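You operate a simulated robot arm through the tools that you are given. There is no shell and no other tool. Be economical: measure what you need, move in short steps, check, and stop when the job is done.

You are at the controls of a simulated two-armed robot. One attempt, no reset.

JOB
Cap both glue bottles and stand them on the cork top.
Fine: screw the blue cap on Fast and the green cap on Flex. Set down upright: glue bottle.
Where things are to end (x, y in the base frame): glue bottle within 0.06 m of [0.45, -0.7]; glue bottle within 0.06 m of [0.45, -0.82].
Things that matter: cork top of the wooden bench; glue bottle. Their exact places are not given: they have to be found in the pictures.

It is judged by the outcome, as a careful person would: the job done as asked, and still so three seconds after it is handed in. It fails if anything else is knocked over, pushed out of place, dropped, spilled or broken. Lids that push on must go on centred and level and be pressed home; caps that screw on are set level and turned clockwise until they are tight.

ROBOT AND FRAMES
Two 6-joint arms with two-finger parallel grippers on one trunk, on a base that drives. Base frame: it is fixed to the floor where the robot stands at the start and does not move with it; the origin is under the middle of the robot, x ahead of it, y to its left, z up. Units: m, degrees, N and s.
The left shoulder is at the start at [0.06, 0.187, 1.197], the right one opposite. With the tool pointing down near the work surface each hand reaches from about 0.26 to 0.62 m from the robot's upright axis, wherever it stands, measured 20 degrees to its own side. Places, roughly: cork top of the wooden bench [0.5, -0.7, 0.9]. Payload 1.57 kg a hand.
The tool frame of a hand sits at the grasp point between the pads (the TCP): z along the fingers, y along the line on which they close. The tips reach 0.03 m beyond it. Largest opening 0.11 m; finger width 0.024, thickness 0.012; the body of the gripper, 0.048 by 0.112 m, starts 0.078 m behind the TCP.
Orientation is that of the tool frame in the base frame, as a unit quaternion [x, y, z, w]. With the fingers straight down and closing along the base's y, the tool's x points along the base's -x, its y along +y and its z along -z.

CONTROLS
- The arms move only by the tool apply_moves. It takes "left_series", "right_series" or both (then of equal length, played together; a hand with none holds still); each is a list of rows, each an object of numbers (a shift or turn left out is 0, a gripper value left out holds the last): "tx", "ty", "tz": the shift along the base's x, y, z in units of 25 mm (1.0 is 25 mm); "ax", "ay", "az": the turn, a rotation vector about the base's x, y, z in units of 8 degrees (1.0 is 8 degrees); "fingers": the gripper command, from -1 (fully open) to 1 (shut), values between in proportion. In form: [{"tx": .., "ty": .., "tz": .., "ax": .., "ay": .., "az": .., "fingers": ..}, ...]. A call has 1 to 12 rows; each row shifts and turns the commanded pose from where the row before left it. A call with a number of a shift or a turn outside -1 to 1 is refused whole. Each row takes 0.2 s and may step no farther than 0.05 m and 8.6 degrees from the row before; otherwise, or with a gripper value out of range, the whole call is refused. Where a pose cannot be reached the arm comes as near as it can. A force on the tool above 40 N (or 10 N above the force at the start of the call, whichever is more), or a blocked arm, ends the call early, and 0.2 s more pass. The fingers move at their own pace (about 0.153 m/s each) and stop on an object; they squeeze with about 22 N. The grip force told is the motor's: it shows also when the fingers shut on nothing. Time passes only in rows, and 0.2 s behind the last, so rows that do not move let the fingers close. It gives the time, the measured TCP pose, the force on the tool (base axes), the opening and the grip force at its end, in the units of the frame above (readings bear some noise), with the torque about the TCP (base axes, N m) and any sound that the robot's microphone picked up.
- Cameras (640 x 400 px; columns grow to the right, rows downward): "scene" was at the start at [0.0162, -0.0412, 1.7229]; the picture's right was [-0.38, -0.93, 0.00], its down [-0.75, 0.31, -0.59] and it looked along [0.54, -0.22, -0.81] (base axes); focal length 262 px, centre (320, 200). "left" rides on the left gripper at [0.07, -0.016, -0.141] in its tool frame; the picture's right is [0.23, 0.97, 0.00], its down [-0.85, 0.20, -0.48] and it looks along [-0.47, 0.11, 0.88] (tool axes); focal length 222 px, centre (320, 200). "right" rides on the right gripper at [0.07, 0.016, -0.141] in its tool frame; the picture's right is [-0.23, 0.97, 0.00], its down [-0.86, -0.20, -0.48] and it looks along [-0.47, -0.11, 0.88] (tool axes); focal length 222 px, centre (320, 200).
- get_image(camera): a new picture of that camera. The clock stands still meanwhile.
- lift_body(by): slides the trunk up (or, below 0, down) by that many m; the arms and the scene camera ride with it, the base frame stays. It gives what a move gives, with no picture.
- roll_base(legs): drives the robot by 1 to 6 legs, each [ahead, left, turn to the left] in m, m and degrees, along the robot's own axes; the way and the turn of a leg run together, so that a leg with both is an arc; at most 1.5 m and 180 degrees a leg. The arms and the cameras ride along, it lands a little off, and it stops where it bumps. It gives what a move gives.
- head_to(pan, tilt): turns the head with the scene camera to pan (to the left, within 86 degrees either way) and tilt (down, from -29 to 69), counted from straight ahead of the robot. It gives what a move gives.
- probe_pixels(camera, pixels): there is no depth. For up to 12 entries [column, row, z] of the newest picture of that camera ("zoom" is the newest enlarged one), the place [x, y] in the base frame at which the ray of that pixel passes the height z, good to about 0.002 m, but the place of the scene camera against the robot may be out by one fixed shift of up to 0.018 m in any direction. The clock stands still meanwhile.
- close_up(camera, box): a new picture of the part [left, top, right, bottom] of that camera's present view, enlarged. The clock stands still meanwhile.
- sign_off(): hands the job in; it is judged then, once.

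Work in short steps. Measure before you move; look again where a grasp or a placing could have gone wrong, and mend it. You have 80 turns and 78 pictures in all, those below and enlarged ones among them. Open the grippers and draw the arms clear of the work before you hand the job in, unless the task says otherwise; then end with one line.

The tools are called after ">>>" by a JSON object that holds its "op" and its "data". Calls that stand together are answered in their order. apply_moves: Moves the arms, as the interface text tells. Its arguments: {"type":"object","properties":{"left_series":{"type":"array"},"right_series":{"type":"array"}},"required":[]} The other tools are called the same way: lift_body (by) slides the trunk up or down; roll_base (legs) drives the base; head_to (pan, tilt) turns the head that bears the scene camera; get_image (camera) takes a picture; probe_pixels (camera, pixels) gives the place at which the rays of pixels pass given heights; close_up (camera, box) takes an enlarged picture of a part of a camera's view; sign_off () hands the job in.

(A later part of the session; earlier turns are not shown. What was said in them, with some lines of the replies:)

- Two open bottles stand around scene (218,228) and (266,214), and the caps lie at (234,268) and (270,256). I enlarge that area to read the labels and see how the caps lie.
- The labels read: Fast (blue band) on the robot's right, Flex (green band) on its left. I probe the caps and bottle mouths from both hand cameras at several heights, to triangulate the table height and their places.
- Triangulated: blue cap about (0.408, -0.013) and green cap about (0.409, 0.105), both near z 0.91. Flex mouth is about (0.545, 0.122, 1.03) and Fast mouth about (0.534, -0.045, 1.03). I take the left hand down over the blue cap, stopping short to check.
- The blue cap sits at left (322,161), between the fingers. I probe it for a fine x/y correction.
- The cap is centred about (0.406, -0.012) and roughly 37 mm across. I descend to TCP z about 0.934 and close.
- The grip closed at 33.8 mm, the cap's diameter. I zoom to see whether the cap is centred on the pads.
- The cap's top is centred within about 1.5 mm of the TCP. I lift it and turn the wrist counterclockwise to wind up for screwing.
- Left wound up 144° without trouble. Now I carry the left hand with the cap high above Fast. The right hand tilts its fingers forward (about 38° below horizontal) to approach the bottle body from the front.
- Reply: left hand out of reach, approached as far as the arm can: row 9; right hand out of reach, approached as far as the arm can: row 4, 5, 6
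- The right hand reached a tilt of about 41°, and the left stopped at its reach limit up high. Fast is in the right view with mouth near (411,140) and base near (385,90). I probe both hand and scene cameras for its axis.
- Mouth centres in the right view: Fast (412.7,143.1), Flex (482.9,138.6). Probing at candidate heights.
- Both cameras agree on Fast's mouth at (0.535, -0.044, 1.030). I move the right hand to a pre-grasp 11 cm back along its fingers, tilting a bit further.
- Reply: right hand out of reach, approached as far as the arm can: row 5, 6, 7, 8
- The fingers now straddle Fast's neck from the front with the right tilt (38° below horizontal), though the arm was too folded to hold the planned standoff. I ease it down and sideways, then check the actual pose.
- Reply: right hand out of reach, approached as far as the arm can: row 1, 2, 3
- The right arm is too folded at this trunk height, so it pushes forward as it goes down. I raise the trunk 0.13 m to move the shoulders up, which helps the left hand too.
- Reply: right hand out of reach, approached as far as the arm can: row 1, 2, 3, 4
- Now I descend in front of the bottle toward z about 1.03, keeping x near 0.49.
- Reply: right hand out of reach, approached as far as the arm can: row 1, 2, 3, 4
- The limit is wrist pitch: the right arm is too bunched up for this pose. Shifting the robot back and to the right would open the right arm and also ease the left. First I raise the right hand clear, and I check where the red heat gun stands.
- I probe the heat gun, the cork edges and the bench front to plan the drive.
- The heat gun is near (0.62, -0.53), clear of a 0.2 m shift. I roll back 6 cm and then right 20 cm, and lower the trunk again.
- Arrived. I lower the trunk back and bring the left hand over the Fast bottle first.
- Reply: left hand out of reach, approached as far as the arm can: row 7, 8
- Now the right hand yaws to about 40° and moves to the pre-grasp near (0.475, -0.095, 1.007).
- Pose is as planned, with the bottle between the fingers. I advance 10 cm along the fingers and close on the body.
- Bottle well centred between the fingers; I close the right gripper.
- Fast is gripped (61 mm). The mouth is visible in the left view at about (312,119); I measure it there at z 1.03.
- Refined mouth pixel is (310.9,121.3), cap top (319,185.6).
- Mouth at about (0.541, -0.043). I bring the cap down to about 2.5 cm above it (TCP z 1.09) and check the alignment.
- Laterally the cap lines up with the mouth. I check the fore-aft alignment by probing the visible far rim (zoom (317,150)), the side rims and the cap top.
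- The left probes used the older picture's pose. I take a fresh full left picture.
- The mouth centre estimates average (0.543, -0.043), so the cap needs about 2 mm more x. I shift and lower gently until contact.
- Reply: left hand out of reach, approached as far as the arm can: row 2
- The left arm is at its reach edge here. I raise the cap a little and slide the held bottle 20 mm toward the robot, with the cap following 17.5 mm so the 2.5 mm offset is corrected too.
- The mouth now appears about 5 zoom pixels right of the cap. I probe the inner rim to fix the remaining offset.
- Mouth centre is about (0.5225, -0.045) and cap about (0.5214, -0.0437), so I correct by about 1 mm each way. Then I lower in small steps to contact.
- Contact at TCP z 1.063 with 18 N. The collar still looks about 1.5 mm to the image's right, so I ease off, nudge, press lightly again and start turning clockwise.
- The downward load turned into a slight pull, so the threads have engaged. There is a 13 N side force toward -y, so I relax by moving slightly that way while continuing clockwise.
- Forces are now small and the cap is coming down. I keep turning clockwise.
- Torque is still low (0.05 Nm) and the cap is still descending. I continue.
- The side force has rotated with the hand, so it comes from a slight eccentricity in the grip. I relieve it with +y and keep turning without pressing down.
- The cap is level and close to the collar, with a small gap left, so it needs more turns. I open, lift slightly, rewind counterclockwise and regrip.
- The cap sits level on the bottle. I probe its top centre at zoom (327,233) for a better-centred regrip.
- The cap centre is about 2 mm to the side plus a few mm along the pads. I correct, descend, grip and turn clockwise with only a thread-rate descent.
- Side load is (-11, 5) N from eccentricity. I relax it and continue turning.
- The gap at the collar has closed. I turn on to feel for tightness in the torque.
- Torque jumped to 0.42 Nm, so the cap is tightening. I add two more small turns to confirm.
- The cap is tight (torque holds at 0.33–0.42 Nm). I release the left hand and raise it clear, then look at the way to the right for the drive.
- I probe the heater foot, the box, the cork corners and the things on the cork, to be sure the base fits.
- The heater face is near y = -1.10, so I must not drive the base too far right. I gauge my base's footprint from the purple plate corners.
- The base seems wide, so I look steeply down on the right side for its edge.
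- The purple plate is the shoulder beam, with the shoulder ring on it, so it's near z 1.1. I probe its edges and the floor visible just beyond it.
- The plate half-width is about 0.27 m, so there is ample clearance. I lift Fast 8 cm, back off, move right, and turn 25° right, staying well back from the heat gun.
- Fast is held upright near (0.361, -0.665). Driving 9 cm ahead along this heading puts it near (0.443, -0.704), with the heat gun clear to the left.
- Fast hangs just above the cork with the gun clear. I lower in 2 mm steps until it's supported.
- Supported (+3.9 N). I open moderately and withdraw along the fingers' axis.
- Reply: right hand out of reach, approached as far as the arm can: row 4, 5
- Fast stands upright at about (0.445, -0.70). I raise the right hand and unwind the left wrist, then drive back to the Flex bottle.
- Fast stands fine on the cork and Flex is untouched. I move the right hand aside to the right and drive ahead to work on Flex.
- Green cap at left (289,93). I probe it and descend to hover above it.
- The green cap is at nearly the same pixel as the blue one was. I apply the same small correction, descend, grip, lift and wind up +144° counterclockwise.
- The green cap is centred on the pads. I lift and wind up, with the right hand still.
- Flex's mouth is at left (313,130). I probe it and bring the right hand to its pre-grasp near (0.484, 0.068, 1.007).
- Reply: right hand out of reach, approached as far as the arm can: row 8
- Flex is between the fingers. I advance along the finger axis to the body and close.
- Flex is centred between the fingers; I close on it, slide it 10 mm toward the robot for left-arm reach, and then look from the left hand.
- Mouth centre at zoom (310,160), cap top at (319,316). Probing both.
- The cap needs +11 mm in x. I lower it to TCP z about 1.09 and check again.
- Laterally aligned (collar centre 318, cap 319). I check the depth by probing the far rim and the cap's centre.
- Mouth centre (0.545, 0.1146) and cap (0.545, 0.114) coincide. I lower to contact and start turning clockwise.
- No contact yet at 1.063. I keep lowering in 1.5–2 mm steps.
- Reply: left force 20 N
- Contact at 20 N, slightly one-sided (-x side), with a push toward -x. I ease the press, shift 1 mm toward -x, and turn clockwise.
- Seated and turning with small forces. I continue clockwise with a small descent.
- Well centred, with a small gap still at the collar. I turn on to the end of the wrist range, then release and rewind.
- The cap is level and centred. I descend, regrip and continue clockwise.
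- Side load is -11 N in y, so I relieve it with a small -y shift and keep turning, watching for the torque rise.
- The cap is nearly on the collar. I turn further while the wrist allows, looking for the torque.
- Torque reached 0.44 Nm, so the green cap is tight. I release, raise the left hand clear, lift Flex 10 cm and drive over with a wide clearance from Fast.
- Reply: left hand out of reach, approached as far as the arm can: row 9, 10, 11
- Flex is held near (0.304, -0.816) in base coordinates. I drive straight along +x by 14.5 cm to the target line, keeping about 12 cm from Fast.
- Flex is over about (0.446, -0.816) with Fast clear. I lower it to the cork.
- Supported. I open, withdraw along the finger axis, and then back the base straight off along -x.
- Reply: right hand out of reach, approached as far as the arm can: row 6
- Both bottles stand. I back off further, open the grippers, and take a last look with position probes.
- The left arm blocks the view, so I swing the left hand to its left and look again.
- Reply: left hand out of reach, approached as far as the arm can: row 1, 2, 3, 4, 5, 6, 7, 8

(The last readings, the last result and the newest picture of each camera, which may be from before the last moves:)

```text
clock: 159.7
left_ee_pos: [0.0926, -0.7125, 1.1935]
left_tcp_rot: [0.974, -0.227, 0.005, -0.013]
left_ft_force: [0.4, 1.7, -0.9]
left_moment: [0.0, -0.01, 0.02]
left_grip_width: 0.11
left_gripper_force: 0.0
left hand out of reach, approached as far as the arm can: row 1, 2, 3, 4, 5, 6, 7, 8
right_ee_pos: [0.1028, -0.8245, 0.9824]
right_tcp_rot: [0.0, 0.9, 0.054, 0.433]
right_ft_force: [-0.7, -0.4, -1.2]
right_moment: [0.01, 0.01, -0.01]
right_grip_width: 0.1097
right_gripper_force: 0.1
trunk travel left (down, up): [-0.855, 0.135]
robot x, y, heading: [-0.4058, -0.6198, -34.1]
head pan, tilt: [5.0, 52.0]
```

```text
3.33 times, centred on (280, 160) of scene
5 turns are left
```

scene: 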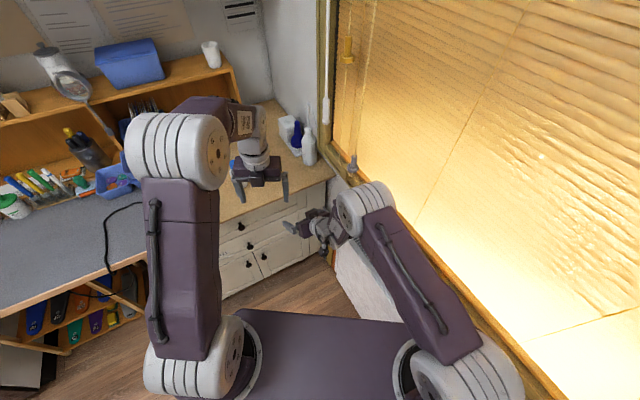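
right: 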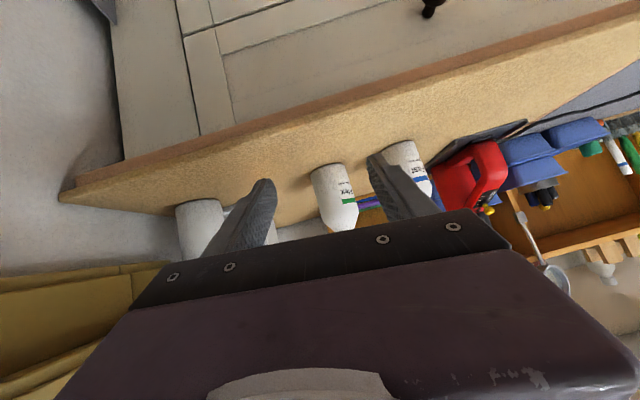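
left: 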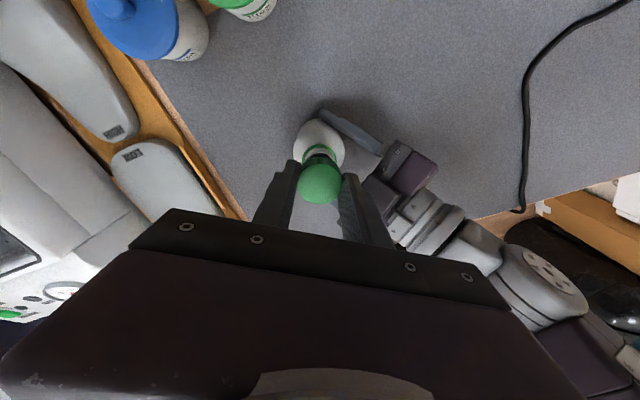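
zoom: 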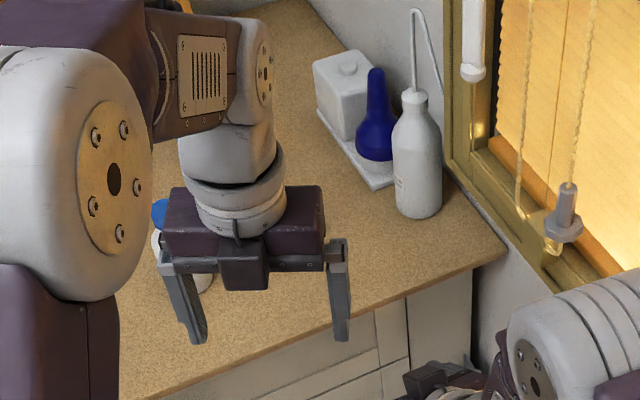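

Few turns remain. One left turn of 20° in place should unblock the view for a last check.

>>> {"op": "roll_base", "data": {"legs": [[0, 0, 20]]}}

>>> {"op": "get_image", "data": {"camera": "scene"}}

>>> {"op": "close_up", "data": {"camera": "scene", "box": [280, 90, 480, 240]}}

```text
clock: 161.2
left_ee_pos: [0.0959, -0.5375, 1.1944]
left_tcp_rot: [0.998, -0.056, 0.003, -0.014]
left_ft_force: [-0.3, -0.9, -0.9]
left_moment: [0.01, -0.01, -0.02]
left_grip_width: 0.11
left_gripper_force: 0.0
right_ee_pos: [0.1407, -0.6396, 0.9804]
right_tcp_rot: [-0.155, 0.886, 0.127, 0.417]
right_ft_force: [-0.2, -0.3, 0.1]
right_moment: [0.0, 0.01, 0.01]
right_grip_width: 0.11
right_gripper_force: 0.1
trunk travel left (down, up): [-0.855, 0.135]
robot x, y, heading: [-0.4049, -0.6201, -14.1]
head pan, tilt: [5.0, 52.0]
```

```text
6 pictures are left
```

scene: 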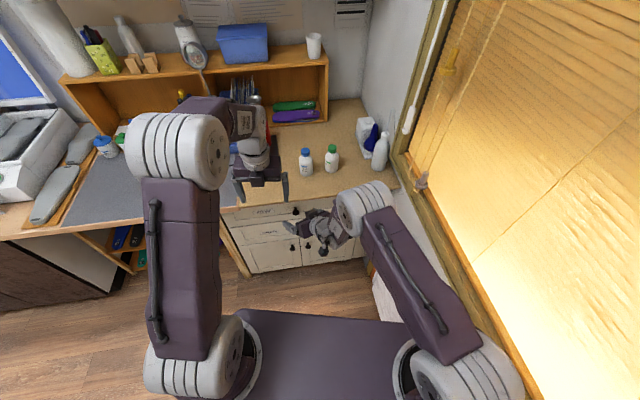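

```text
2.67 times, centred on (380, 165) of scene
4 turns are left
```

zoom: 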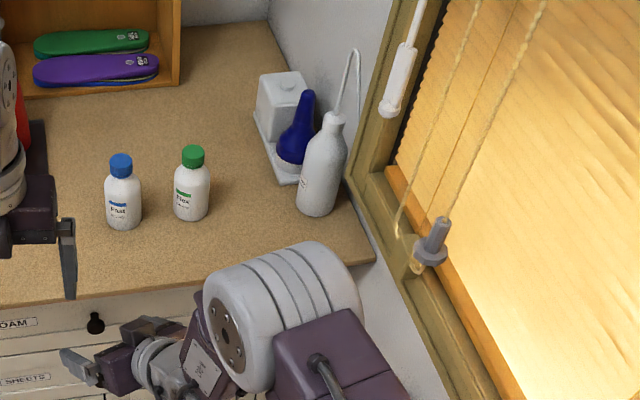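

Both bottles stand upright on the cork with level caps, blue on Fast and green on Flex. I probe the cap tops once to confirm the places.

>>> {"op": "probe_pixels", "data": {"camera": "zoom", "pixels": [[121, 158, 1.04], [193, 149, 1.04]]}}

```text
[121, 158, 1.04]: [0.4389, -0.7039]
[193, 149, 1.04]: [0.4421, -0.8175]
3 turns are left
```

The cap tops are at about (0.439, -0.704) and (0.442, -0.818), both well within tolerance. Grippers are open and the arms are clear, so I hand in.

>>> {"op": "sign_off", "data": {}}

```text
The job is handed in.
```

Both glue bottles are capped tight, blue on Fast and green on Flex, and stand upright on the cork top: Fast at about (0.439, -0.704), Flex at about (0.442, -0.818).
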